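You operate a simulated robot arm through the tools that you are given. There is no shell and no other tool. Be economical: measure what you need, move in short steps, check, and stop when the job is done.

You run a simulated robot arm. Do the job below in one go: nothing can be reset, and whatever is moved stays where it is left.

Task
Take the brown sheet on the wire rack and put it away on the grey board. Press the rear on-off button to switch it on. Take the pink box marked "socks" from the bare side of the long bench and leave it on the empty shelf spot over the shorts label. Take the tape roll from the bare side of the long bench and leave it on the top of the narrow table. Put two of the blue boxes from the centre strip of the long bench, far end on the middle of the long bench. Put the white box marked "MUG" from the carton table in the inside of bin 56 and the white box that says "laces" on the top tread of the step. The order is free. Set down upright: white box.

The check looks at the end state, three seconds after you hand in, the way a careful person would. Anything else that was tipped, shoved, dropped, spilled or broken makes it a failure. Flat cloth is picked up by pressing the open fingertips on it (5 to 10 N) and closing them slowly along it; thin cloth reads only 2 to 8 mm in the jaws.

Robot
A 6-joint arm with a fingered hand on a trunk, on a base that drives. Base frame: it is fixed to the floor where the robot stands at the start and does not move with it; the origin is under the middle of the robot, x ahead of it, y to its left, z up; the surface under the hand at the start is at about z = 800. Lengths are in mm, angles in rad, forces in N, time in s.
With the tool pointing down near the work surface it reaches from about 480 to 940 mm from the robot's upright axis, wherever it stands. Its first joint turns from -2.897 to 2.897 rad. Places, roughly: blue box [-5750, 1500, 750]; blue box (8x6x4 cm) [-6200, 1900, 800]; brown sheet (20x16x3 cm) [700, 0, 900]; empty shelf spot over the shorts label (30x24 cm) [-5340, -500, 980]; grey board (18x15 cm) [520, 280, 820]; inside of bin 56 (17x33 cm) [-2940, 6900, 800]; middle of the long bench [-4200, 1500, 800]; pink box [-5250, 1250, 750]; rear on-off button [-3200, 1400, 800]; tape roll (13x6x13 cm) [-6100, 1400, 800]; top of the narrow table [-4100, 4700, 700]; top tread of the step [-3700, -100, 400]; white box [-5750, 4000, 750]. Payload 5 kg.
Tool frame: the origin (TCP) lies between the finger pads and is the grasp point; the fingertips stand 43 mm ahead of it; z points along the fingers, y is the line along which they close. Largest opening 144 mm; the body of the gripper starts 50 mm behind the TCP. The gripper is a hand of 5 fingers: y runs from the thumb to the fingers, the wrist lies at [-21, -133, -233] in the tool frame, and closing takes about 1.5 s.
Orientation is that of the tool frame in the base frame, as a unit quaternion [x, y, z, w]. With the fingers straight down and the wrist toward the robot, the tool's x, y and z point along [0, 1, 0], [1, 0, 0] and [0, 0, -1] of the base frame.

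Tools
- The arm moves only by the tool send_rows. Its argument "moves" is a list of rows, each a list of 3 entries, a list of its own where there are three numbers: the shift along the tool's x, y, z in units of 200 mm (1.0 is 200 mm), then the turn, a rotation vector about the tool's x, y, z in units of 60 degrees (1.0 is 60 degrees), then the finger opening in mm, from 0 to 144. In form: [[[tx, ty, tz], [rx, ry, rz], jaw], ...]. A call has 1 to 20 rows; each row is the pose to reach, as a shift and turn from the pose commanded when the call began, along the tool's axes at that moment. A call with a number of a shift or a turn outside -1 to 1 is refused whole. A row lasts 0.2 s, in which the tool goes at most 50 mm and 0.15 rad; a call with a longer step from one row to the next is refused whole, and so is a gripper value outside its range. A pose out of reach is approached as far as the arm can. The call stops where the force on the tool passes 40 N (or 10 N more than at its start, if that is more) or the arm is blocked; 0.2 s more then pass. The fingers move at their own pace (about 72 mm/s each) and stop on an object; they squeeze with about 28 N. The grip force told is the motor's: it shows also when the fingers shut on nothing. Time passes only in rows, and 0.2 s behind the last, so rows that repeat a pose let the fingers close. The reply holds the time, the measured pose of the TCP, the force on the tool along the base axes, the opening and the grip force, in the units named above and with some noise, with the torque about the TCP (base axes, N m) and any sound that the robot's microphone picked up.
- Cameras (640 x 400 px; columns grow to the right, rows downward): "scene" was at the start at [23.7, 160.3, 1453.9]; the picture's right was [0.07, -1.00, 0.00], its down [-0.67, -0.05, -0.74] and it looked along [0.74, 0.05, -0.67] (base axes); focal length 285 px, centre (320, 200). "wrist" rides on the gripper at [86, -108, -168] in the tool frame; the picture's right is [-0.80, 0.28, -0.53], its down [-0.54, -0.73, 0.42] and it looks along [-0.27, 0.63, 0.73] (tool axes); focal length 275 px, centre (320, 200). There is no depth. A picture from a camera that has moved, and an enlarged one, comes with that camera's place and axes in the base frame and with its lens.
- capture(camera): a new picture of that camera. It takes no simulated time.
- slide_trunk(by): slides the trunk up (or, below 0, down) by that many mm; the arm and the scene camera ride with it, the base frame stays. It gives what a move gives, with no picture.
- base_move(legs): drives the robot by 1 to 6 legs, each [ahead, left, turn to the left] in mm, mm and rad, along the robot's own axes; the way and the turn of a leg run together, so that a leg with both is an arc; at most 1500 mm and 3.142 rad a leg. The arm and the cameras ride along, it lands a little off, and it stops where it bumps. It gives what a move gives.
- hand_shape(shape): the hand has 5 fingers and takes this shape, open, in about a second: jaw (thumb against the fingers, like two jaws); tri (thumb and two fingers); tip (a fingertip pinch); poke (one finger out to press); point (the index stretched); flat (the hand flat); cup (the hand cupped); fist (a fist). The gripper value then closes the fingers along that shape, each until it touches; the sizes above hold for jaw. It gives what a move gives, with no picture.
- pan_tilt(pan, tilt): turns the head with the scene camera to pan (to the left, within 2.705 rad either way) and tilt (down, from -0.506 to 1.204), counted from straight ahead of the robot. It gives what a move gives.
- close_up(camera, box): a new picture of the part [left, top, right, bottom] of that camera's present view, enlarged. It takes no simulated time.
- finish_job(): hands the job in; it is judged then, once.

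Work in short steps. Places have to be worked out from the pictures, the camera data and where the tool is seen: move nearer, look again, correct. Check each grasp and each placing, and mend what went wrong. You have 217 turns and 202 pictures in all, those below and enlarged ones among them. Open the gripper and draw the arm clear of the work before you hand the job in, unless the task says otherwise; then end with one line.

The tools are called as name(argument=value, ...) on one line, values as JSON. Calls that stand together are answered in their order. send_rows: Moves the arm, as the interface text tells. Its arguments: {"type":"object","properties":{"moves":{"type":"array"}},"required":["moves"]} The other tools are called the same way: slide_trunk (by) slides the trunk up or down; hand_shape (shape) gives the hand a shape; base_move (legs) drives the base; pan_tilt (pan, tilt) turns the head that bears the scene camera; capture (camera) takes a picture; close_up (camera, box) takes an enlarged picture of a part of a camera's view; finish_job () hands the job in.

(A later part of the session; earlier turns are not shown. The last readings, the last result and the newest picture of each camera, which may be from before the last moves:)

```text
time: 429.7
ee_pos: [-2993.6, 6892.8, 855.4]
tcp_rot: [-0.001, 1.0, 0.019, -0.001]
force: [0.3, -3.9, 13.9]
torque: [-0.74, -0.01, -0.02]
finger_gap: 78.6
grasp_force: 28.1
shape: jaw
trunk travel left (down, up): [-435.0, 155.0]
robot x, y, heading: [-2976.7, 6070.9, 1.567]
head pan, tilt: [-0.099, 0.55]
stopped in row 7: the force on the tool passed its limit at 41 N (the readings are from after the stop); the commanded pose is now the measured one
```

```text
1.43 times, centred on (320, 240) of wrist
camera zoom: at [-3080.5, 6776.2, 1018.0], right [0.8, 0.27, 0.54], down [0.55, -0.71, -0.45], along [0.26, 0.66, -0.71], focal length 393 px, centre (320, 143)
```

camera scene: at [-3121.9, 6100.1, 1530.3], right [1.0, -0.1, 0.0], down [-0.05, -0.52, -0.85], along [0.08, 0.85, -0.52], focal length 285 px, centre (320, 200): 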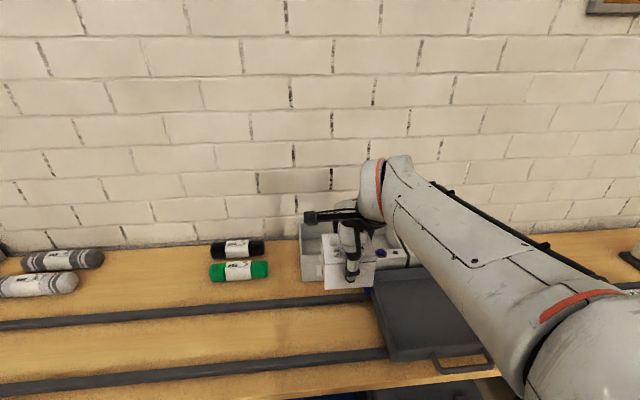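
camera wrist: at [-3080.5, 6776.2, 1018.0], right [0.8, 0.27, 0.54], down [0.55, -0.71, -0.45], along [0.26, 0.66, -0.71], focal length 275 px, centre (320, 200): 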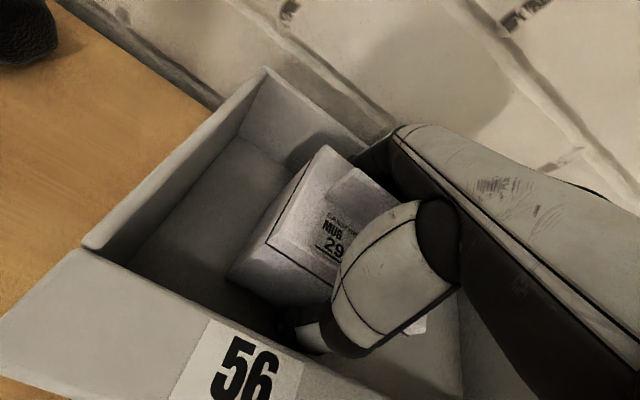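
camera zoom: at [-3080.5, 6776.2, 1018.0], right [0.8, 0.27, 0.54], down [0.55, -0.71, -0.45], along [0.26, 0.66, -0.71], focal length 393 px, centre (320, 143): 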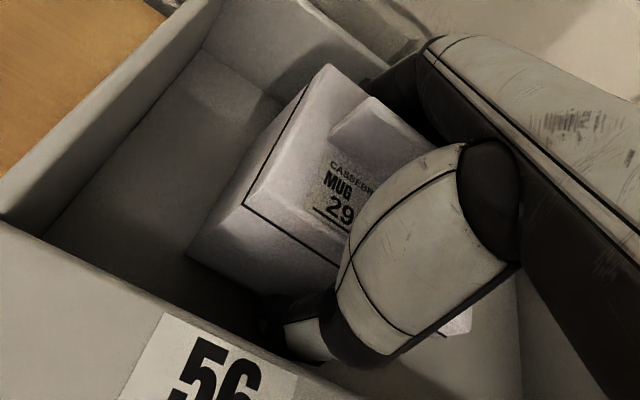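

The box rests in the bin with the thumb near the front wall. I open gently to about 100 mm and see.

send_rows(moves=[[[0, 0, 0], [0, 0, 0], 85], [[0, 0, 0], [0, 0, 0], 92], [[0, 0, 0], [0, 0, 0], 100], [[0, 0, 0], [0, 0, 0], 100], [[0, 0, 0], [0, 0, 0], 100]])

close_up(camera="wrist", box=[200, 100, 440, 380])

```text
time: 430.9
ee_pos: [-2994.9, 6890.9, 852.7]
tcp_rot: [-0.002, 1.0, 0.017, 0.0]
force: [2.7, -1.1, 4.4]
torque: [-0.21, 0.11, -0.16]
finger_gap: 96.2
grasp_force: 0.1
shape: jaw
trunk travel left (down, up): [-435.0, 155.0]
robot x, y, heading: [-2975.2, 6075.2, 1.572]
head pan, tilt: [-0.099, 0.55]
```

```text
1.43 times, centred on (320, 240) of wrist
camera zoom: at [-3080.4, 6776.5, 1015.3], right [0.8, 0.27, 0.54], down [0.55, -0.71, -0.45], along [0.26, 0.65, -0.71], focal length 393 px, centre (320, 143)
```

zoom: 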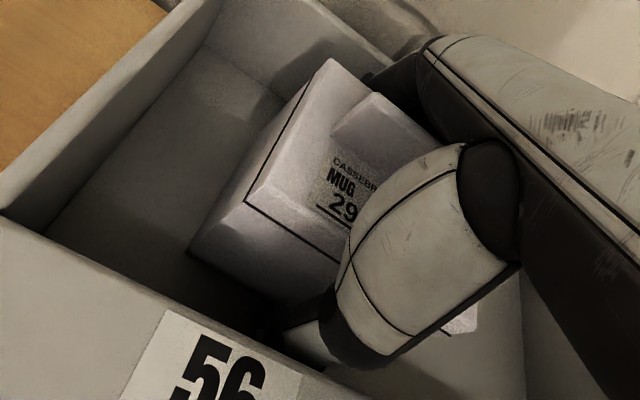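

The box stays put, released. I rise straight up.

send_rows(moves=[[[0, 0, -0.05], [0, 0, 0], 100], [[0, 0, -0.15], [0, 0, 0], 100], [[0, 0, -0.3], [0, 0, 0], 100], [[0, 0, -0.5], [0, 0, 0], 100], [[0, 0, -0.7], [0, 0, 0], 100], [[0, 0, -0.9], [0, 0, 0], 100], [[0, 0, -1.0], [0, 0, 0], 100]])

capture(camera="wrist")

close_up(camera="scene", box=[280, 180, 440, 290])

```text
time: 432.5
ee_pos: [-2993.9, 6883.3, 1053.8]
tcp_rot: [-0.003, 1.0, 0.017, -0.001]
force: [0.9, 0.1, -0.1]
torque: [0.03, -0.01, -0.07]
finger_gap: 99.6
grasp_force: 0.0
shape: jaw
trunk travel left (down, up): [-435.0, 155.0]
robot x, y, heading: [-2976.1, 6075.5, 1.571]
head pan, tilt: [-0.099, 0.55]
```

```text
66 pictures are left
camera wrist: at [-3080.6, 6768.7, 1216.4], right [0.8, 0.27, 0.54], down [0.55, -0.71, -0.45], along [0.26, 0.65, -0.71], focal length 275 px, centre (320, 200)
```

wrist: 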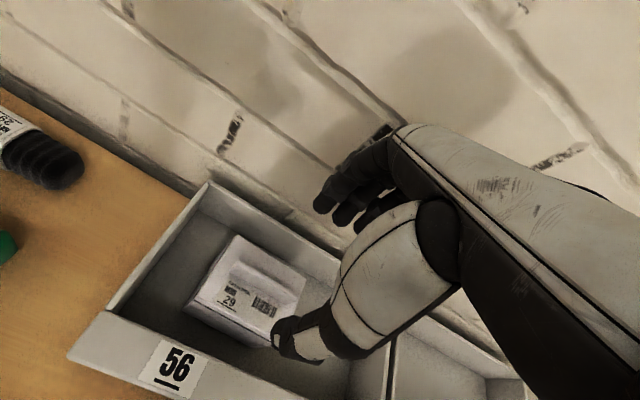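

```text
3.64 times, centred on (360, 235) of scene
camera zoom: at [-3121.8, 6099.6, 1530.3], right [1.0, -0.1, 0.0], down [-0.05, -0.52, -0.85], along [0.08, 0.85, -0.52], focal length 1038 px, centre (174, 73)
```

zoom: 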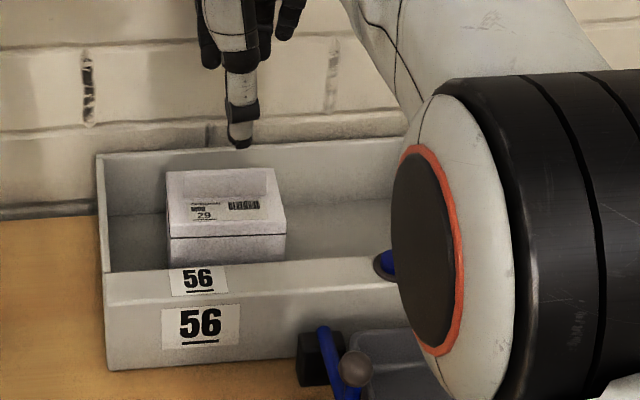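

MUG stands upright in bin 56. Now I retract and drive back round to the front aisle for LACES.

send_rows(moves=[[[0, -0.2, 0], [0, 0, 0], 100], [[0, -0.4, 0], [0, 0, 0], 100], [[0, -0.6, -0.1], [0, 0, 0], 100], [[0, -0.8, -0.15], [0, 0, 0], 100], [[0, -1.0, -0.2], [0, 0, 0], 100]])

send_rows(moves=[[[0, -0.2, 0], [0, 0, 0], 100], [[0, -0.4, 0], [0, 0, 0], 100], [[0, -0.6, 0], [0, 0, 0], 100]])

base_move(legs=[[-480, 0, 0], [0, 0, -1.57], [1500, 0, 0], [430, 0, 0], [0, 0, -1.57], [1500, 0, 0]])

```text
time: 433.7
ee_pos: [-2992.6, 6680.7, 1085.0]
tcp_rot: [-0.002, 1.0, 0.017, -0.001]
force: [-0.4, 0.3, 0.2]
torque: [0.0, -0.01, -0.03]
finger_gap: 99.7
grasp_force: 0.0
shape: jaw
trunk travel left (down, up): [-435.0, 155.0]
robot x, y, heading: [-2970.6, 6070.3, 1.574]
head pan, tilt: [-0.099, 0.55]
```

```text
time: 434.5
ee_pos: [-2993.6, 6562.7, 1082.9]
tcp_rot: [-0.002, 1.0, 0.016, 0.0]
force: [0.6, 0.7, 0.2]
torque: [-0.04, 0.03, -0.02]
finger_gap: 99.8
grasp_force: 0.0
shape: jaw
trunk travel left (down, up): [-435.0, 155.0]
robot x, y, heading: [-2973.2, 6068.3, 1.571]
head pan, tilt: [-0.099, 0.55]
```

```text
time: 461.2
ee_pos: [-1042.3, 3600.5, 1084.6]
tcp_rot: [1.0, -0.001, 0.0, 0.017]
force: [0.7, -0.2, -0.3]
torque: [0.05, 0.01, 0.04]
finger_gap: 99.8
grasp_force: 0.1
shape: jaw
trunk travel left (down, up): [-435.0, 155.0]
robot x, y, heading: [-1053.4, 4093.0, -1.582]
head pan, tilt: [-0.099, 0.55]
```

Continuing to x≈-5610 in front of the carton table.

base_move(legs=[[1080, 0, 0], [0, 0, -1.56], [1500, 0, 0], [1500, 0, 0], [1500, 0, 0], [0, 0, -1.57]])

pan_tilt(pan=0.0, tilt=0.55)

capture(camera="scene")

```text
time: 495.4
ee_pos: [-5633.0, 3473.7, 1082.6]
tcp_rot: [-0.026, 1.0, 0.017, -0.001]
force: [0.0, -0.6, 0.0]
torque: [-0.02, 0.05, 0.01]
finger_gap: 99.9
grasp_force: 0.0
shape: jaw
trunk travel left (down, up): [-435.0, 155.0]
robot x, y, heading: [-5596.3, 2984.5, 1.61]
head pan, tilt: [-0.099, 0.55]
```

```text
time: 496.1
ee_pos: [-5633.3, 3472.7, 1084.6]
tcp_rot: [-0.025, 1.0, 0.016, 0.0]
force: [0.6, 0.1, -0.3]
torque: [0.02, 0.02, 0.0]
finger_gap: 99.8
grasp_force: 0.0
shape: jaw
trunk travel left (down, up): [-435.0, 155.0]
robot x, y, heading: [-5594.9, 2979.2, 1.615]
head pan, tilt: [0.0, 0.55]
```

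```text
64 pictures are left
camera scene: at [-5749.8, 3005.8, 1530.3], right [1.0, 0.05, 0.0], down [0.02, -0.52, -0.85], along [-0.04, 0.85, -0.52], focal length 285 px, centre (320, 200)
```

scene: 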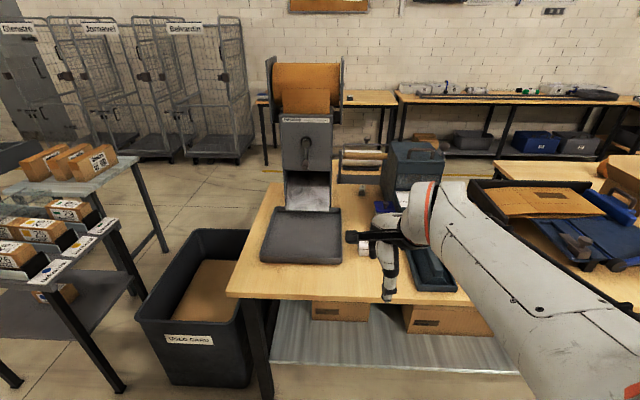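

The LACES box is about 640 mm behind the table edge, so I park close and will tilt the hand ~15° forward. I square up and drive to about [-5700, 3320].

base_move(legs=[[0, 0, -0.044], [340, 105, 0]])

pan_tilt(pan=-0.15, tilt=0.6)

close_up(camera="scene", box=[240, 100, 520, 300])

```text
time: 498.8
ee_pos: [-5717.7, 3815.7, 1083.1]
tcp_rot: [-0.002, 1.0, 0.017, 0.0]
force: [0.4, 0.7, 0.0]
torque: [0.03, 0.0, 0.05]
finger_gap: 99.7
grasp_force: 0.0
shape: jaw
trunk travel left (down, up): [-435.0, 155.0]
robot x, y, heading: [-5696.2, 3324.2, 1.575]
head pan, tilt: [0.0, 0.55]
```

```text
time: 499.5
ee_pos: [-5716.7, 3816.2, 1082.4]
tcp_rot: [-0.003, 1.0, 0.018, 0.001]
force: [0.0, -0.1, -0.3]
torque: [0.02, 0.02, -0.01]
finger_gap: 99.8
grasp_force: 0.0
shape: jaw
trunk travel left (down, up): [-435.0, 155.0]
robot x, y, heading: [-5694.9, 3322.6, 1.57]
head pan, tilt: [-0.15, 0.6]
```

```text
2.00 times, centred on (380, 200) of scene
camera zoom: at [-5840.8, 3351.0, 1525.8], right [0.99, -0.15, 0.0], down [-0.08, -0.56, -0.83], along [0.12, 0.82, -0.56], focal length 571 px, centre (200, 200)
```

zoom: 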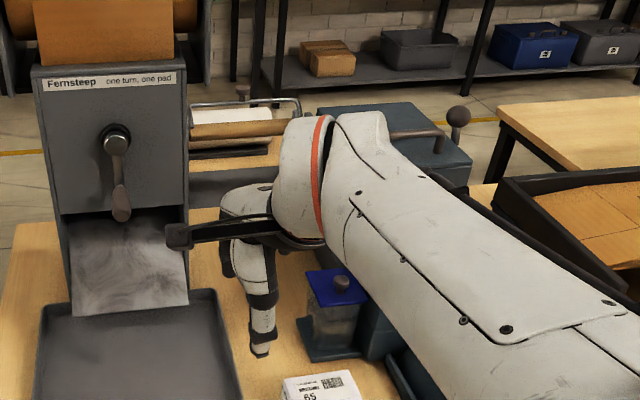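

LACES is hidden behind the hand. I shift the hand right/forward to view it with the wrist camera.

send_rows(moves=[[[-0.16, 0.14, 0], [0, 0, 0], 100], [[-0.32, 0.28, 0], [0, 0, 0], 100], [[-0.485, 0.42, 0], [0, 0, 0], 100], [[-0.485, 0.42, 0], [0, 0, 0], 100]])

capture(camera="wrist")

```text
time: 500.5
ee_pos: [-5620.2, 3900.5, 1082.8]
tcp_rot: [-0.002, 1.0, 0.017, 0.0]
force: [0.9, 1.6, -0.3]
torque: [-0.04, 0.01, 0.0]
finger_gap: 99.9
grasp_force: 0.1
shape: jaw
trunk travel left (down, up): [-435.0, 155.0]
robot x, y, heading: [-5699.7, 3323.8, 1.574]
head pan, tilt: [-0.15, 0.6]
```

```text
62 pictures are left
camera wrist: at [-5707.2, 3785.2, 1245.0], right [0.8, 0.27, 0.54], down [0.55, -0.71, -0.45], along [0.26, 0.65, -0.71], focal length 275 px, centre (320, 200)
```

wrist: 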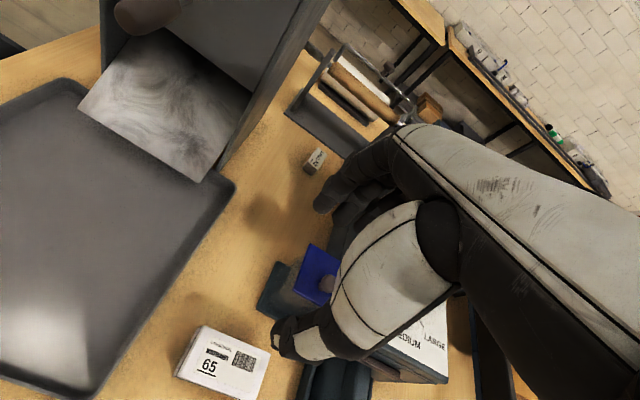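

LACES lies at about [-5596, 4285], a small 32×66×30 mm box with its long side along y. I edge the base 40 mm ahead and 50 mm right to bring it within straight-down reach.

base_move(legs=[[40, -52, 0]])

send_rows(moves=[[[0.05, 0.2, 0], [0, 0, 0], 110], [[0.1, 0.4, 0], [0, 0, 0], 110], [[0.12, 0.6, 0], [0, 0, 0], 110], [[0.12, 0.8, 0], [0, 0, 0], 110], [[0.12, 1.0, 0], [0, 0, 0], 110]])

capture(camera="wrist")

capture(camera="scene")

```text
time: 501.5
ee_pos: [-5569.7, 3940.9, 1081.8]
tcp_rot: [-0.003, 1.0, 0.016, -0.002]
force: [0.2, 0.5, 0.2]
torque: [0.0, 0.01, 0.02]
finger_gap: 99.9
grasp_force: 0.1
shape: jaw
trunk travel left (down, up): [-435.0, 155.0]
robot x, y, heading: [-5649.0, 3362.8, 1.574]
head pan, tilt: [-0.15, 0.6]
```

```text
time: 502.7
ee_pos: [-5595.5, 4141.6, 1086.9]
tcp_rot: [-0.004, 1.0, 0.016, -0.001]
force: [-0.3, 0.2, -0.3]
torque: [-0.03, 0.0, -0.01]
finger_gap: 109.7
grasp_force: 0.2
shape: jaw
trunk travel left (down, up): [-435.0, 155.0]
robot x, y, heading: [-5642.4, 3367.3, 1.571]
head pan, tilt: [-0.15, 0.6]
```

```text
61 pictures are left
camera wrist: at [-5682.0, 4026.3, 1249.8], right [0.8, 0.27, 0.54], down [0.55, -0.71, -0.45], along [0.26, 0.65, -0.71], focal length 275 px, centre (320, 200)
```

wrist: 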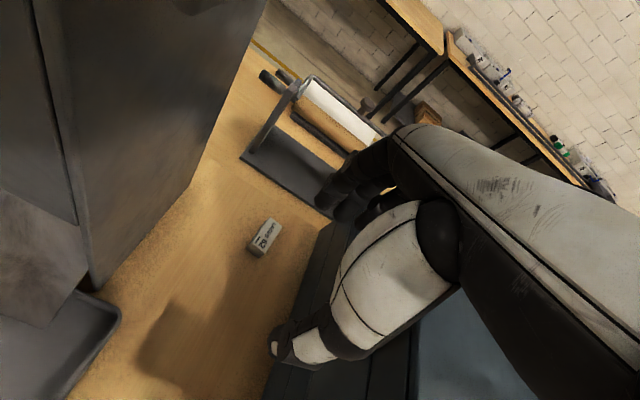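

```text
60 pictures are left
camera scene: at [-5789.3, 3391.8, 1525.7], right [0.99, -0.15, 0.0], down [-0.08, -0.56, -0.82], along [0.12, 0.82, -0.57], focal length 285 px, centre (320, 200)
```

scene: 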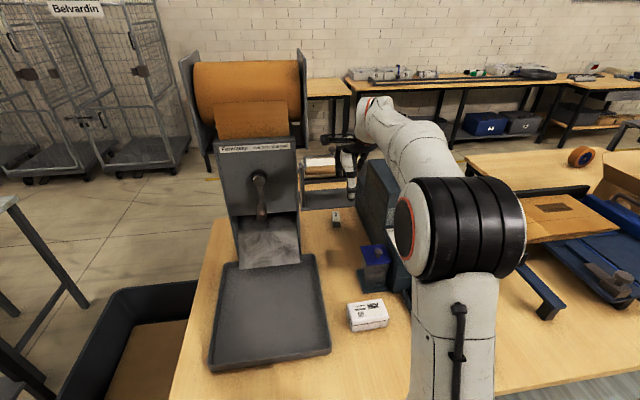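

Estimates agree on LACES at about [-5596, 4273], turned ~11° clockwise. I align, hover above it at TCP z≈960 and check.

send_rows(moves=[[[0, 0.2, 0], [0, 0, 0.06], 110], [[0, 0.4, 0], [0, 0, 0.12], 110], [[0, 0.56, 0.05], [0, 0, 0.19], 110], [[0, 0.66, 0.2], [0, 0, 0.19], 110], [[0, 0.66, 0.42], [0, 0, 0.19], 110], [[0, 0.66, 0.62], [0, 0, 0.19], 110], [[0, 0.66, 0.62], [0, 0, 0.19], 110]])

close_up(camera="wrist", box=[140, 150, 400, 400])

close_up(camera="scene", box=[290, 140, 410, 240])

```text
time: 504.3
ee_pos: [-5596.5, 4274.4, 967.5]
tcp_rot: [0.096, 0.995, 0.015, -0.003]
force: [0.2, 0.1, -0.5]
torque: [0.03, -0.04, 0.03]
finger_gap: 109.8
grasp_force: 0.0
shape: jaw
trunk travel left (down, up): [-435.0, 155.0]
robot x, y, heading: [-5646.2, 3362.3, 1.577]
head pan, tilt: [-0.15, 0.6]
```

```text
1.60 times, centred on (270, 275) of wrist
camera zoom: at [-5702.5, 4178.5, 1130.4], right [0.84, 0.11, 0.54], down [0.39, -0.8, -0.45], along [0.38, 0.59, -0.71], focal length 440 px, centre (400, 80)
```

zoom: 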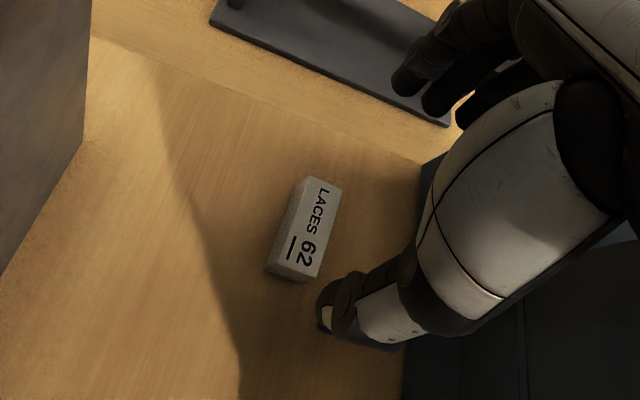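

```text
4.00 times, centred on (350, 190) of scene
camera zoom: at [-5789.5, 3391.6, 1525.8], right [0.99, -0.15, 0.0], down [-0.08, -0.56, -0.82], along [0.12, 0.82, -0.57], focal length 1142 px, centre (200, 240)
```

zoom: 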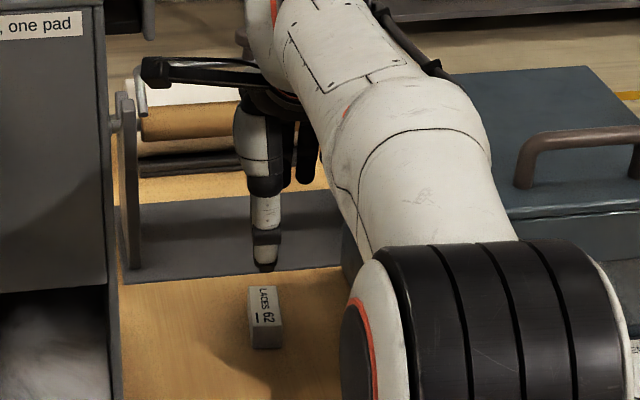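

Right above it. I descend until the tips touch the table lightly (force-guarded).

send_rows(moves=[[[0, 0, 0.2], [0, 0, 0], 110], [[0, 0, 0.4], [0, 0, 0], 110], [[0, 0, 0.54], [0, 0, 0], 110], [[0, 0, 0.58], [0, 0, 0], 110], [[0, 0, 0.61], [0, 0, 0], 110], [[0, 0, 0.64], [0, 0, 0], 110], [[0, 0, 0.67], [0, 0, 0], 110], [[0, 0, 0.7], [0, 0, 0], 110]])

close_up(camera="wrist", box=[140, 150, 400, 400])

```text
time: 506.1
ee_pos: [-5596.7, 4285.7, 845.7]
tcp_rot: [0.097, 0.995, 0.027, -0.002]
force: [0.2, -0.9, 10.2]
torque: [-0.84, 0.21, 0.02]
finger_gap: 111.6
grasp_force: 0.1
shape: jaw
trunk travel left (down, up): [-435.0, 155.0]
robot x, y, heading: [-5647.8, 3368.3, 1.569]
head pan, tilt: [-0.15, 0.6]
stopped in row 8: the force on the tool passed its limit at 44 N (the readings are from after the stop); the commanded pose is now the measured one
```

```text
1.60 times, centred on (270, 275) of wrist
camera zoom: at [-5702.6, 4186.0, 1006.5], right [0.84, 0.1, 0.54], down [0.39, -0.79, -0.47], along [0.38, 0.6, -0.7], focal length 440 px, centre (400, 80)
```

zoom: 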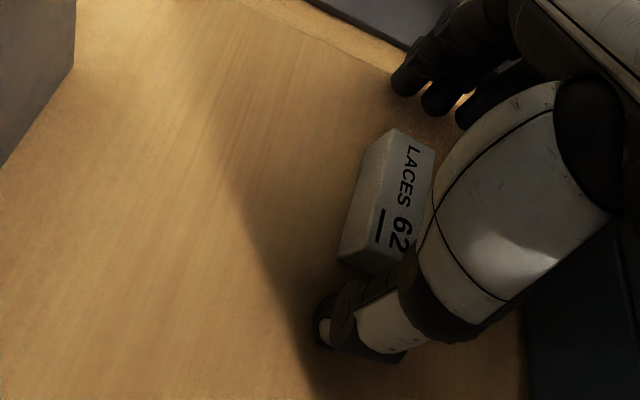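

Thumb met the table (surface ≈798). I lift 5 mm, level the hand slightly, and close on the box.

send_rows(moves=[[[0, -0.03, -0.03], [0.04, 0, 0], 110], [[0, -0.03, -0.03], [0.04, 0, 0], 90], [[0, -0.03, -0.03], [0.04, 0, 0], 70], [[0, -0.03, -0.03], [0.04, 0, 0], 50], [[0, -0.03, -0.03], [0.04, 0, 0], 30], [[0, -0.03, -0.03], [0.04, 0, 0], 20], [[0, -0.03, -0.03], [0.04, 0, 0], 20]])

close_up(camera="wrist", box=[140, 150, 400, 400])

```text
time: 507.7
ee_pos: [-5597.1, 4279.7, 847.0]
tcp_rot: [0.096, 0.995, 0.004, -0.003]
force: [0.0, 1.0, -0.3]
torque: [0.03, -0.05, -0.01]
finger_gap: 60.9
grasp_force: 28.3
shape: jaw
trunk travel left (down, up): [-435.0, 155.0]
robot x, y, heading: [-5648.3, 3366.0, 1.578]
head pan, tilt: [-0.15, 0.6]
```

```text
1.60 times, centred on (270, 275) of wrist
camera zoom: at [-5702.2, 4186.8, 1014.6], right [0.84, 0.12, 0.53], down [0.39, -0.81, -0.43], along [0.38, 0.57, -0.73], focal length 440 px, centre (400, 80)
```

zoom: 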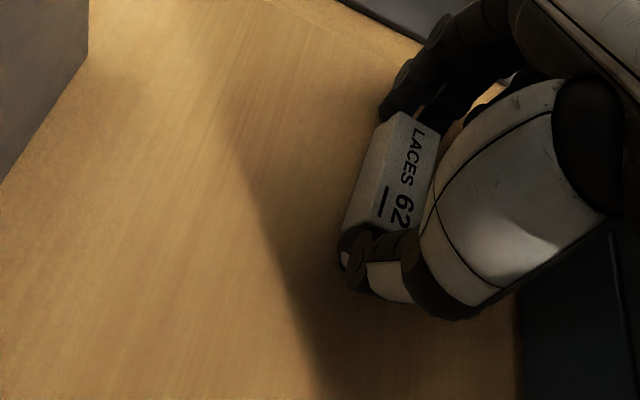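

LACES is held (61 mm). I lift it and retract over the table toward the robot.

send_rows(moves=[[[0, 0, -0.1], [0, 0, 0], 20], [[0, 0, -0.3], [0, 0, 0], 20], [[0, 0, -0.5], [0, 0, 0], 20], [[0, 0, -0.7], [0, 0, 0], 20], [[0, 0, -0.9], [0, 0, 0], 20], [[0, -0.15, -1.0], [0, 0, 0], 20], [[0, -0.35, -1.0], [0, 0, 0], 20], [[0, -0.55, -1.0], [0, 0, 0], 20], [[0, -0.75, -1.0], [0, 0, 0], 20], [[0, -0.95, -1.0], [0, 0, 0], 20]])

send_rows(moves=[[[0.05, -0.2, -0.1], [0, 0, -0.05], 20], [[0.1, -0.4, -0.1], [0, 0, -0.1], 20], [[0.15, -0.6, -0.1], [0, 0, -0.15], 20], [[0.2, -0.8, -0.1], [0, 0, -0.18], 20], [[0.25, -1.0, -0.1], [0, 0, -0.18], 20]])

base_move(legs=[[-380, 0, 0], [0, 0, 1.57], [1500, 0, 0], [400, 0, 0], [0, 0, 1.57], [1500, 0, 0]])

```text
time: 508.9
ee_pos: [-5593.6, 4275.6, 1010.4]
tcp_rot: [0.094, 0.996, -0.003, 0.001]
force: [3.3, -3.0, -2.5]
torque: [0.87, 0.42, 0.78]
finger_gap: 60.7
grasp_force: 28.1
shape: jaw
trunk travel left (down, up): [-435.0, 155.0]
robot x, y, heading: [-5647.6, 3366.6, 1.572]
head pan, tilt: [-0.15, 0.6]
stopped in row 6: the force on the tool passed its limit at 62 N (the readings are from after the stop); the commanded pose is now the measured one
```

```text
time: 510.1
ee_pos: [-5681.2, 4089.8, 1032.3]
tcp_rot: [0.0, 1.0, -0.002, 0.0]
force: [1.4, 0.3, 0.7]
torque: [-0.02, 0.0, -0.02]
finger_gap: 60.5
grasp_force: 28.1
shape: jaw
trunk travel left (down, up): [-435.0, 155.0]
robot x, y, heading: [-5650.1, 3364.8, 1.571]
head pan, tilt: [-0.15, 0.6]
```

```text
time: 536.2
ee_pos: [-7552.0, 812.2, 1031.2]
tcp_rot: [1.0, -0.012, 0.001, -0.004]
force: [-0.3, -0.6, 0.3]
torque: [0.0, 0.0, -0.05]
finger_gap: 60.0
grasp_force: 28.0
shape: jaw
trunk travel left (down, up): [-435.0, 155.0]
robot x, y, heading: [-7564.8, 1540.5, -1.588]
head pan, tilt: [-0.15, 0.6]
```

The lift was stopped once by a 62 N contact near the dispenser/measuring device, then went on freely. The box is still held. I look back at the table to check that nothing was disturbed.

pan_tilt(pan=2.55, tilt=0.15)

close_up(camera="scene", box=[220, 120, 420, 260])

```text
time: 538.6
ee_pos: [-7551.4, 812.4, 1031.3]
tcp_rot: [1.0, -0.012, 0.0, -0.003]
force: [-0.4, -0.3, -0.5]
torque: [0.0, 0.0, 0.03]
finger_gap: 60.2
grasp_force: 27.9
shape: jaw
trunk travel left (down, up): [-435.0, 155.0]
robot x, y, heading: [-7568.8, 1539.5, -1.593]
head pan, tilt: [2.55, 0.15]
```

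```text
2.86 times, centred on (320, 190) of scene
camera zoom: at [-7356.3, 1670.1, 1567.3], right [0.82, -0.58, 0.0], down [-0.09, -0.12, -0.99], along [0.57, 0.81, -0.15], focal length 815 px, centre (320, 229)
```

zoom: 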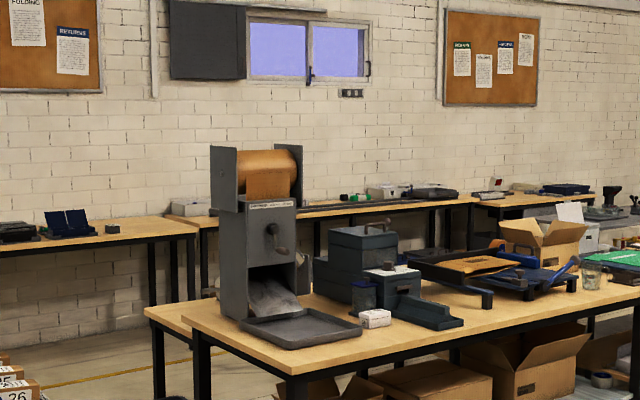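

The crank on the dispenser looks different; I zoom closer on it.

close_up(camera="scene", box=[280, 165, 330, 245])

```text
5.00 times, centred on (305, 205) of scene
camera zoom: at [-7356.3, 1670.1, 1567.3], right [0.82, -0.58, 0.0], down [-0.09, -0.12, -0.99], along [0.57, 0.81, -0.15], focal length 1427 px, centre (395, 175)
```

zoom: 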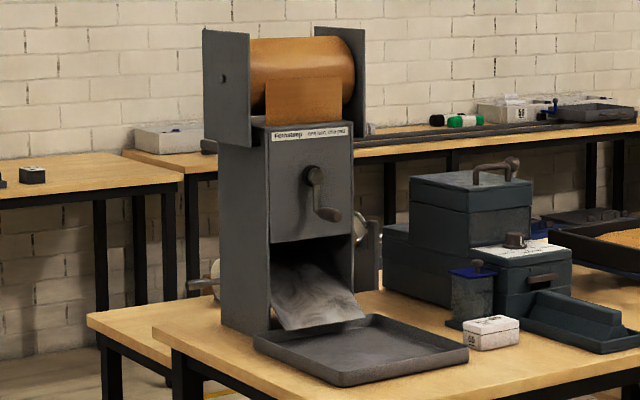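

The crank still hangs straight down and everything stands as before. I go on to the step: down to y≈620, then east along the aisle.

base_move(legs=[[930, 0, 0], [0, 0, 1.59], [1500, 0, 0], [1300, 0, 0]])

pan_tilt(pan=-0.3, tilt=0.6)

capture(camera="scene")

```text
time: 560.5
ee_pos: [-4070.2, 701.0, 1031.1]
tcp_rot: [0.704, 0.71, -0.003, -0.003]
force: [-0.4, -0.1, 0.0]
torque: [0.01, 0.0, -0.01]
finger_gap: 60.0
grasp_force: 27.9
shape: jaw
trunk travel left (down, up): [-435.0, 155.0]
robot x, y, heading: [-4795.0, 659.5, 0.016]
head pan, tilt: [2.55, 0.15]
```

```text
time: 563.0
ee_pos: [-4070.7, 698.8, 1032.4]
tcp_rot: [0.704, 0.71, -0.002, -0.003]
force: [-0.2, -0.3, -0.4]
torque: [0.0, 0.05, 0.01]
finger_gap: 59.8
grasp_force: 28.0
shape: jaw
trunk travel left (down, up): [-435.0, 155.0]
robot x, y, heading: [-4793.7, 661.3, 0.011]
head pan, tilt: [-0.3, 0.6]
```

```text
53 pictures are left
camera scene: at [-4772.5, 788.2, 1525.8], right [-0.28, -0.96, 0.0], down [-0.54, 0.16, -0.83], along [0.79, -0.23, -0.56], focal length 285 px, centre (320, 200)
```

scene: 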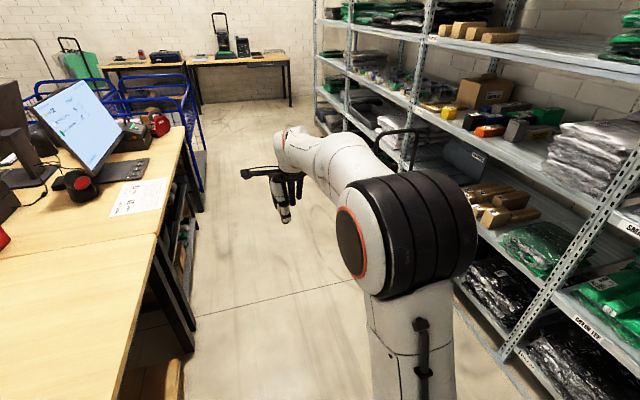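

The step is hidden behind the arm. I retract and raise the hand, drive on to x≈-3720 at y≈760, and turn toward the step.

send_rows(moves=[[[0, -0.2, -0.1], [0, 0, 0], 20], [[0, -0.4, -0.2], [0, 0, 0], 20], [[0, -0.6, -0.3], [0, 0, 0], 20], [[0, -0.8, -0.4], [0, 0, 0], 20], [[0, -1.0, -0.5], [0, 0, 0], 20]])

base_move(legs=[[1070, 110, 0], [0, 0, -1.57]])

pan_tilt(pan=0.0, tilt=0.75)

capture(camera="scene")

```text
time: 564.2
ee_pos: [-4271.2, 698.5, 1131.2]
tcp_rot: [0.704, 0.71, -0.003, -0.003]
force: [0.2, -0.3, -1.2]
torque: [0.01, 0.03, 0.04]
finger_gap: 59.5
grasp_force: 27.5
shape: jaw
trunk travel left (down, up): [-435.0, 155.0]
robot x, y, heading: [-4796.0, 659.9, 0.007]
head pan, tilt: [-0.3, 0.6]
```

```text
time: 573.6
ee_pos: [-3673.6, 260.2, 1130.9]
tcp_rot: [1.0, 0.007, 0.0, -0.004]
force: [-0.3, 0.1, -0.7]
torque: [-0.01, -0.03, 0.01]
finger_gap: 59.8
grasp_force: 27.6
shape: jaw
trunk travel left (down, up): [-435.0, 155.0]
robot x, y, heading: [-3712.4, 789.0, -1.555]
head pan, tilt: [-0.3, 0.6]
```

```text
time: 574.4
ee_pos: [-3671.6, 260.8, 1131.4]
tcp_rot: [1.0, 0.007, -0.001, -0.004]
force: [0.3, -0.9, 0.2]
torque: [-0.03, -0.01, 0.01]
finger_gap: 59.6
grasp_force: 27.9
shape: jaw
trunk travel left (down, up): [-435.0, 155.0]
robot x, y, heading: [-3715.2, 782.4, -1.55]
head pan, tilt: [0.0, 0.75]
```

```text
52 pictures are left
camera scene: at [-3557.1, 763.8, 1512.9], right [-1.0, -0.02, 0.0], down [-0.01, 0.68, -0.73], along [0.01, -0.73, -0.68], focal length 285 px, centre (320, 200)
```

scene: 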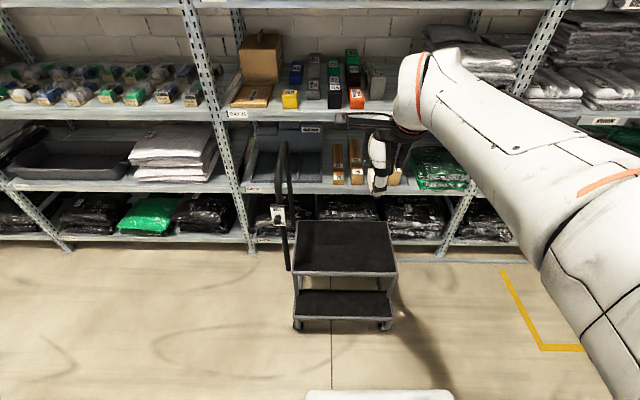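

The step's top tread is at about [-3660, -105], z≈400, with a handle post on the +x side. I move 120 mm closer, lower the trunk by 400 mm and check.

base_move(legs=[[120, 0, -0.02]])

slide_trunk(by=-400)

send_rows(moves=[[[0, 0.2, 0], [0, 0, 0], 20], [[0, 0.4, 0], [0, 0, 0], 20], [[0, 0.6, 0], [0, 0, 0], 20], [[0, 0.8, 0], [0, 0, 0], 20], [[0, 1.0, 0], [0, 0, 0], 20], [[0, 1.0, 0.2], [0, 0, 0], 20], [[0, 1.0, 0.4], [0, 0, 0], 20]])

capture(camera="scene")

```text
time: 575.6
ee_pos: [-3684.5, 139.2, 1130.5]
tcp_rot: [1.0, -0.003, 0.001, -0.004]
force: [-0.2, 0.2, -0.3]
torque: [-0.04, 0.0, -0.04]
finger_gap: 59.6
grasp_force: 27.9
shape: jaw
trunk travel left (down, up): [-435.0, 155.0]
robot x, y, heading: [-3715.3, 665.2, -1.583]
head pan, tilt: [0.0, 0.75]
```

```text
time: 579.4
ee_pos: [-3683.3, 140.4, 731.1]
tcp_rot: [1.0, -0.002, 0.0, -0.004]
force: [0.6, -0.6, 0.3]
torque: [0.0, 0.02, -0.02]
finger_gap: 59.6
grasp_force: 27.7
shape: jaw
trunk travel left (down, up): [-35.0, 555.0]
robot x, y, heading: [-3708.5, 665.5, -1.576]
head pan, tilt: [0.0, 0.75]
```

```text
time: 581.0
ee_pos: [-3684.4, -59.4, 650.9]
tcp_rot: [1.0, -0.003, 0.0, -0.003]
force: [-0.4, 1.0, 0.7]
torque: [-0.02, 0.03, 0.01]
finger_gap: 59.5
grasp_force: 28.4
shape: jaw
trunk travel left (down, up): [-35.0, 555.0]
robot x, y, heading: [-3711.7, 667.3, -1.57]
head pan, tilt: [0.0, 0.75]
```

```text
51 pictures are left
camera scene: at [-3556.8, 641.8, 1113.0], right [-1.0, 0.0, 0.0], down [0.0, 0.68, -0.73], along [0.0, -0.73, -0.68], focal length 285 px, centre (320, 200)
```

scene: 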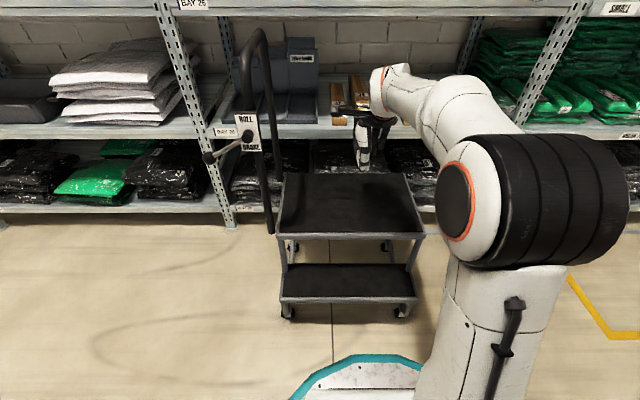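

The tread spans x -3895…-3421, y -286…44. I move to y≈-110 and lower until touch.

send_rows(moves=[[[0, 0.12, 0.1], [0, 0, 0], 20], [[0, 0.25, 0.25], [0, 0, 0], 20], [[0, 0.25, 0.45], [0, 0, 0], 20], [[0, 0.25, 0.65], [0, 0, 0], 20], [[0, 0.25, 0.8], [0, 0, 0], 20], [[0, 0.25, 0.88], [0, 0, 0], 20], [[0, 0.25, 0.92], [0, 0, 0], 20], [[0, 0.25, 0.95], [0, 0, 0], 20], [[0, 0.25, 0.97], [0, 0, 0], 20], [[0, 0.25, 0.99], [0, 0, 0], 20], [[0, 0.25, 1.0], [0, 0, 0], 20]])

capture(camera="wrist")

```text
time: 582.5
ee_pos: [-3684.1, -113.3, 486.0]
tcp_rot: [1.0, -0.003, 0.0, 0.008]
force: [0.0, 4.2, 17.1]
torque: [0.27, 0.0, 0.01]
finger_gap: 61.3
grasp_force: 28.0
shape: jaw
trunk travel left (down, up): [-35.0, 555.0]
robot x, y, heading: [-3714.7, 667.8, -1.578]
head pan, tilt: [0.0, 0.75]
stopped in row 7: the force on the tool passed its limit at 49 N (the readings are from after the stop); the commanded pose is now the measured one
```

```text
50 pictures are left
camera wrist: at [-3598.7, -2.2, 649.6], right [-0.8, -0.27, 0.54], down [-0.54, 0.72, -0.43], along [-0.27, -0.64, -0.72], focal length 275 px, centre (320, 200)
```

wrist: 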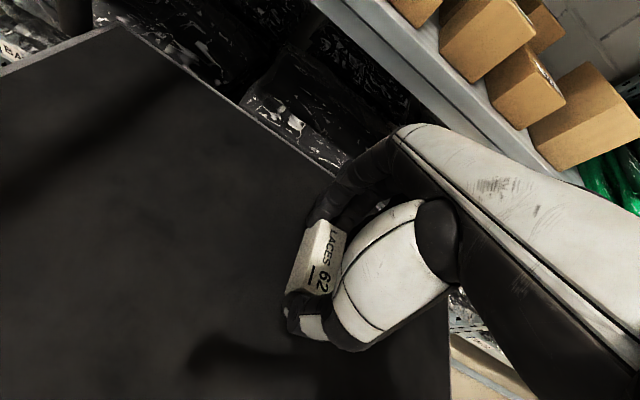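

Contact (tread z≈437). I release and rise gently.

send_rows(moves=[[[0, 0, -0.01], [0, 0, 0], 70], [[0, 0, -0.01], [0, 0, 0], 85], [[0, 0, -0.01], [0, 0, 0], 100], [[0, 0, -0.01], [0, 0, 0], 100], [[0, 0, -0.06], [0, 0, 0], 100], [[0, 0, -0.2], [0, 0, 0], 100], [[0, 0, -0.4], [0, 0, 0], 100], [[0, 0, -0.6], [0, 0, 0], 100], [[0, 0, -0.8], [0, 0, 0], 100], [[0, 0, -1.0], [0, 0, 0], 100]])

capture(camera="wrist")

```text
time: 584.8
ee_pos: [-3682.7, -110.3, 680.0]
tcp_rot: [1.0, -0.003, 0.0, 0.004]
force: [-0.5, -0.8, -1.0]
torque: [0.09, -0.04, 0.04]
finger_gap: 99.5
grasp_force: 0.0
shape: jaw
trunk travel left (down, up): [-35.0, 555.0]
robot x, y, heading: [-3712.3, 665.5, -1.575]
head pan, tilt: [0.0, 0.75]
```

```text
49 pictures are left
camera wrist: at [-3597.2, -2.2, 845.5], right [-0.8, -0.28, 0.54], down [-0.54, 0.73, -0.43], along [-0.27, -0.63, -0.73], focal length 275 px, centre (320, 200)
```

wrist: 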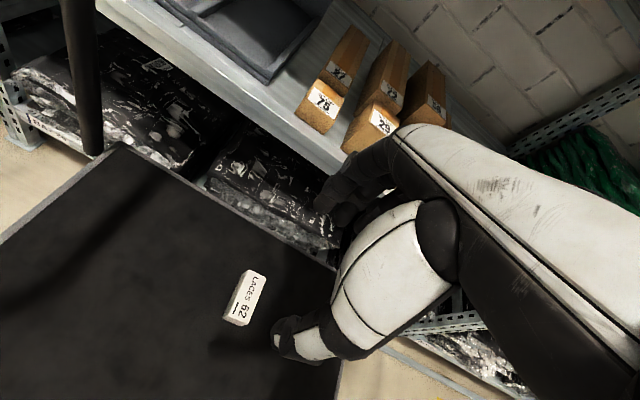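

LACES rests on the top tread. Now the blue boxes: I raise the trunk, retract, turn to the bench and go to x≈-6130.

slide_trunk(by=400)

send_rows(moves=[[[0, -0.2, 0], [0, 0, 0], 110], [[0, -0.4, 0], [0, 0, 0], 110], [[0, -0.6, 0], [0, 0, 0], 110], [[0, -0.8, 0], [0, 0, 0], 110], [[0, -1.0, 0], [0, 0, 0], 110]])

base_move(legs=[[0, 0, -3.13], [0, 1500, 0], [0, 930, 0], [180, 0, 0]])

pan_tilt(pan=-0.1, tilt=0.5)

capture(camera="scene")

```text
time: 588.6
ee_pos: [-3683.0, -111.2, 1080.4]
tcp_rot: [1.0, -0.004, 0.0, 0.004]
force: [0.4, 0.8, -0.4]
torque: [-0.03, -0.01, 0.0]
finger_gap: 99.5
grasp_force: 0.1
shape: jaw
trunk travel left (down, up): [-435.0, 155.0]
robot x, y, heading: [-3709.3, 667.0, -1.58]
head pan, tilt: [0.0, 0.75]
```

```text
time: 589.8
ee_pos: [-3682.8, 91.0, 1078.4]
tcp_rot: [1.0, -0.004, 0.0, 0.005]
force: [0.2, -0.9, 0.2]
torque: [0.06, 0.03, 0.02]
finger_gap: 109.5
grasp_force: 0.0
shape: jaw
trunk travel left (down, up): [-435.0, 155.0]
robot x, y, heading: [-3713.4, 668.8, -1.577]
head pan, tilt: [0.0, 0.75]
```

```text
time: 610.3
ee_pos: [-6231.5, 1384.8, 1077.0]
tcp_rot: [-0.011, 1.0, 0.004, 0.0]
force: [-0.2, -1.1, -0.4]
torque: [-0.03, -0.01, 0.02]
finger_gap: 110.0
grasp_force: 0.1
shape: jaw
trunk travel left (down, up): [-435.0, 155.0]
robot x, y, heading: [-6185.4, 812.3, 1.596]
head pan, tilt: [0.0, 0.75]
```

```text
time: 611.1
ee_pos: [-6231.2, 1385.3, 1078.5]
tcp_rot: [-0.011, 1.0, 0.005, 0.0]
force: [-0.3, 0.4, 0.9]
torque: [-0.01, -0.03, -0.02]
finger_gap: 110.0
grasp_force: 0.1
shape: jaw
trunk travel left (down, up): [-435.0, 155.0]
robot x, y, heading: [-6184.8, 808.3, 1.594]
head pan, tilt: [-0.099, 0.499]
```

```text
48 pictures are left
camera scene: at [-6332.5, 835.1, 1534.8], right [1.0, -0.07, 0.0], down [-0.04, -0.48, -0.88], along [0.07, 0.88, -0.48], focal length 285 px, centre (320, 200)
```

scene: 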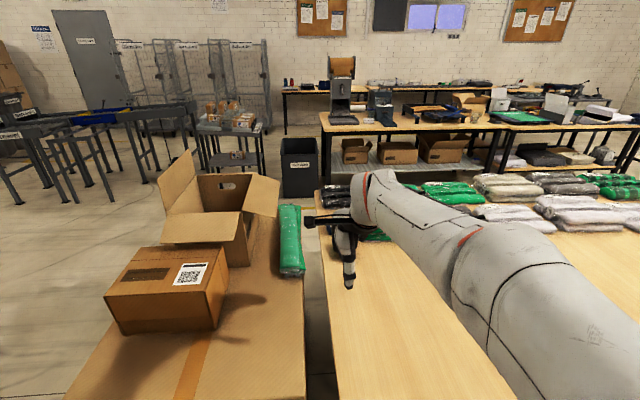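

The boxes are behind the hand. I edge the base ahead 50 mm and move the hand right/forward for a wrist view.

base_move(legs=[[55, 0, -0.022]])

send_rows(moves=[[[-0.1, 0.18, 0], [0, 0, 0], 110], [[-0.2, 0.36, 0], [0, 0, 0], 110], [[-0.3, 0.54, 0], [0, 0, 0], 110], [[-0.4, 0.72, 0], [0, 0, 0], 110], [[-0.4, 0.72, 0], [0, 0, 0], 110]])

capture(camera="wrist")

```text
time: 612.0
ee_pos: [-6219.9, 1442.0, 1078.0]
tcp_rot: [0.0, 1.0, 0.004, 0.0]
force: [-0.2, 0.2, -0.8]
torque: [-0.02, 0.03, 0.04]
finger_gap: 109.6
grasp_force: 0.1
shape: jaw
trunk travel left (down, up): [-435.0, 155.0]
robot x, y, heading: [-6183.6, 863.0, 1.57]
head pan, tilt: [-0.099, 0.499]
```

```text
time: 613.2
ee_pos: [-6138.9, 1584.8, 1078.7]
tcp_rot: [-0.001, 1.0, 0.005, 0.0]
force: [-0.3, 0.4, -0.4]
torque: [-0.01, 0.0, 0.04]
finger_gap: 110.0
grasp_force: 0.0
shape: jaw
trunk travel left (down, up): [-435.0, 155.0]
robot x, y, heading: [-6185.9, 865.5, 1.571]
head pan, tilt: [-0.099, 0.499]
```

```text
47 pictures are left
camera wrist: at [-6225.2, 1473.9, 1244.5], right [0.8, 0.28, 0.54], down [0.54, -0.72, -0.43], along [0.27, 0.63, -0.73], focal length 275 px, centre (320, 200)
```

wrist: 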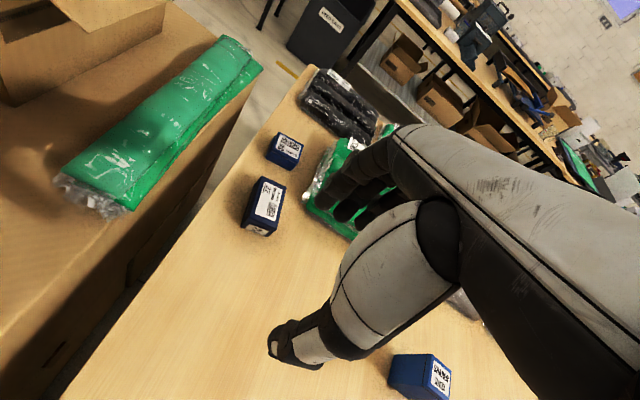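

The nearer blue box is at about [-6165, 1783] (80 mm along y), within straight-down reach. I go over it.

send_rows(moves=[[[0.03, 0.2, 0], [0, 0, -0.02], 125], [[0.06, 0.4, 0], [0, 0, -0.04], 125], [[0.09, 0.6, 0], [0, 0, -0.06], 125], [[0.13, 0.8, 0.1], [0, 0, -0.083], 125], [[0.13, 0.99, 0.2], [0, 0, -0.083], 125], [[0.13, 0.99, 0.4], [0, 0, -0.083], 125], [[0.13, 0.99, 0.6], [0, 0, -0.083], 125], [[0.13, 0.99, 0.6], [0, 0, -0.083], 125]])

close_up(camera="wrist", box=[140, 150, 400, 400])

close_up(camera="scene", box=[300, 170, 420, 290])

```text
time: 615.0
ee_pos: [-6168.4, 1784.3, 958.2]
tcp_rot: [-0.044, 0.999, 0.004, 0.0]
force: [-0.1, 1.0, -0.5]
torque: [-0.02, 0.0, 0.02]
finger_gap: 125.0
grasp_force: 0.1
shape: jaw
trunk travel left (down, up): [-435.0, 155.0]
robot x, y, heading: [-6185.7, 864.5, 1.576]
head pan, tilt: [-0.099, 0.499]
```

```text
1.60 times, centred on (270, 275) of wrist
camera zoom: at [-6245.6, 1667.0, 1123.5], right [0.77, 0.35, 0.54], down [0.6, -0.67, -0.43], along [0.21, 0.65, -0.73], focal length 440 px, centre (400, 80)
```

zoom: 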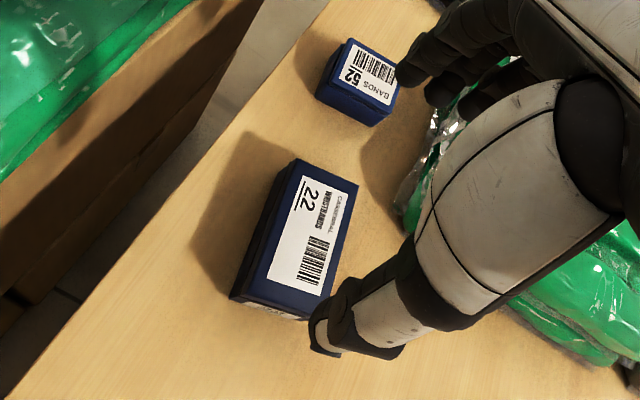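

```text
3.33 times, centred on (360, 230) of scene
camera zoom: at [-6332.7, 894.9, 1534.9], right [1.0, -0.1, 0.0], down [-0.05, -0.48, -0.88], along [0.08, 0.87, -0.48], focal length 951 px, centre (187, 100)
```

zoom: 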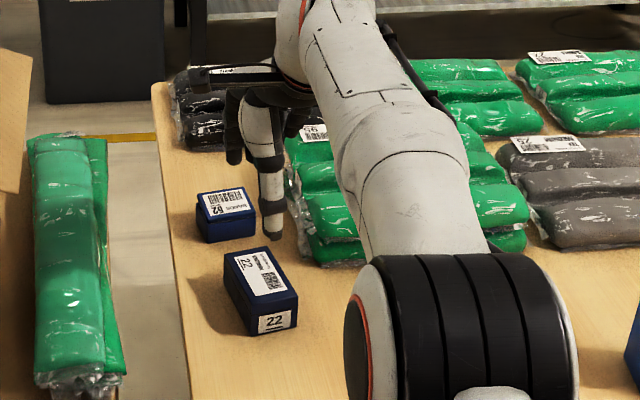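

Box "22" is at about [-6163, 1780], turned ~12° ; I align further, open to 135, and descend to TCP z≈815.

send_rows(moves=[[[-0.02, -0.02, 0.15], [0, 0, -0.06], 135], [[-0.02, -0.02, 0.3], [0, 0, -0.11], 135], [[-0.02, -0.02, 0.45], [0, 0, -0.11], 135], [[-0.02, -0.02, 0.6], [0, 0, -0.11], 135], [[-0.02, -0.02, 0.67], [0, 0, -0.11], 135], [[-0.02, -0.02, 0.71], [0, 0, -0.11], 135], [[-0.02, -0.02, 0.71], [0, 0, -0.11], 135]])

close_up(camera="wrist", box=[140, 150, 400, 400])

```text
time: 616.6
ee_pos: [-6162.8, 1782.9, 816.8]
tcp_rot: [-0.101, 0.995, 0.004, 0.001]
force: [-0.4, -0.5, 0.7]
torque: [-0.01, 0.0, 0.01]
finger_gap: 135.1
grasp_force: 0.0
shape: jaw
trunk travel left (down, up): [-435.0, 155.0]
robot x, y, heading: [-6187.2, 865.2, 1.576]
head pan, tilt: [-0.099, 0.499]
```

```text
1.60 times, centred on (270, 275) of wrist
camera zoom: at [-6225.2, 1657.2, 983.3], right [0.72, 0.43, 0.54], down [0.68, -0.6, -0.43], along [0.14, 0.67, -0.73], focal length 440 px, centre (400, 80)
```

zoom: 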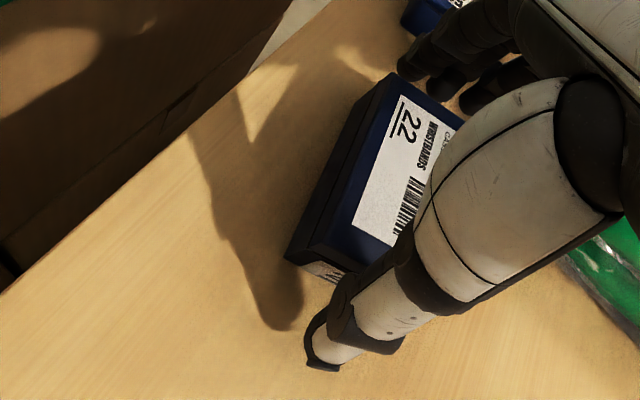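

Straddled. I close and lift.

send_rows(moves=[[[0, 0, 0], [0, 0, 0], 110], [[0, 0, 0], [0, 0, 0], 90], [[0, 0, 0], [0, 0, 0], 70], [[0, 0, 0], [0, 0, 0], 40], [[0, 0, 0], [0, 0, 0], 40], [[0, 0, 0], [0, 0, 0], 40], [[0, 0, -0.1], [0, 0, 0], 40], [[0, 0, -0.3], [0, 0, 0], 40], [[0, 0, -0.5], [0, 0, 0], 40], [[0, 0, -0.7], [0, 0, 0], 40]])

close_up(camera="wrist", box=[140, 100, 400, 400])

```text
time: 618.8
ee_pos: [-6162.2, 1780.7, 958.7]
tcp_rot: [-0.1, 0.995, 0.003, 0.0]
force: [-0.3, 0.0, -1.9]
torque: [0.01, 0.01, 0.04]
finger_gap: 94.7
grasp_force: 28.0
shape: jaw
trunk travel left (down, up): [-435.0, 155.0]
robot x, y, heading: [-6187.2, 867.8, 1.576]
head pan, tilt: [-0.099, 0.499]
```

```text
1.33 times, centred on (270, 250) of wrist
camera zoom: at [-6225.1, 1655.7, 1124.1], right [0.72, 0.44, 0.54], down [0.68, -0.6, -0.43], along [0.14, 0.67, -0.73], focal length 367 px, centre (387, 133)
```

zoom: 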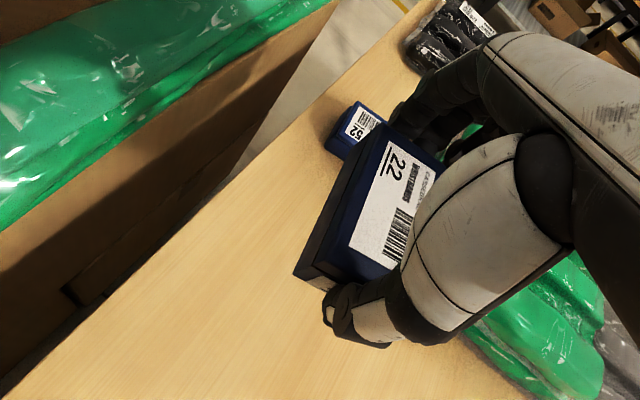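

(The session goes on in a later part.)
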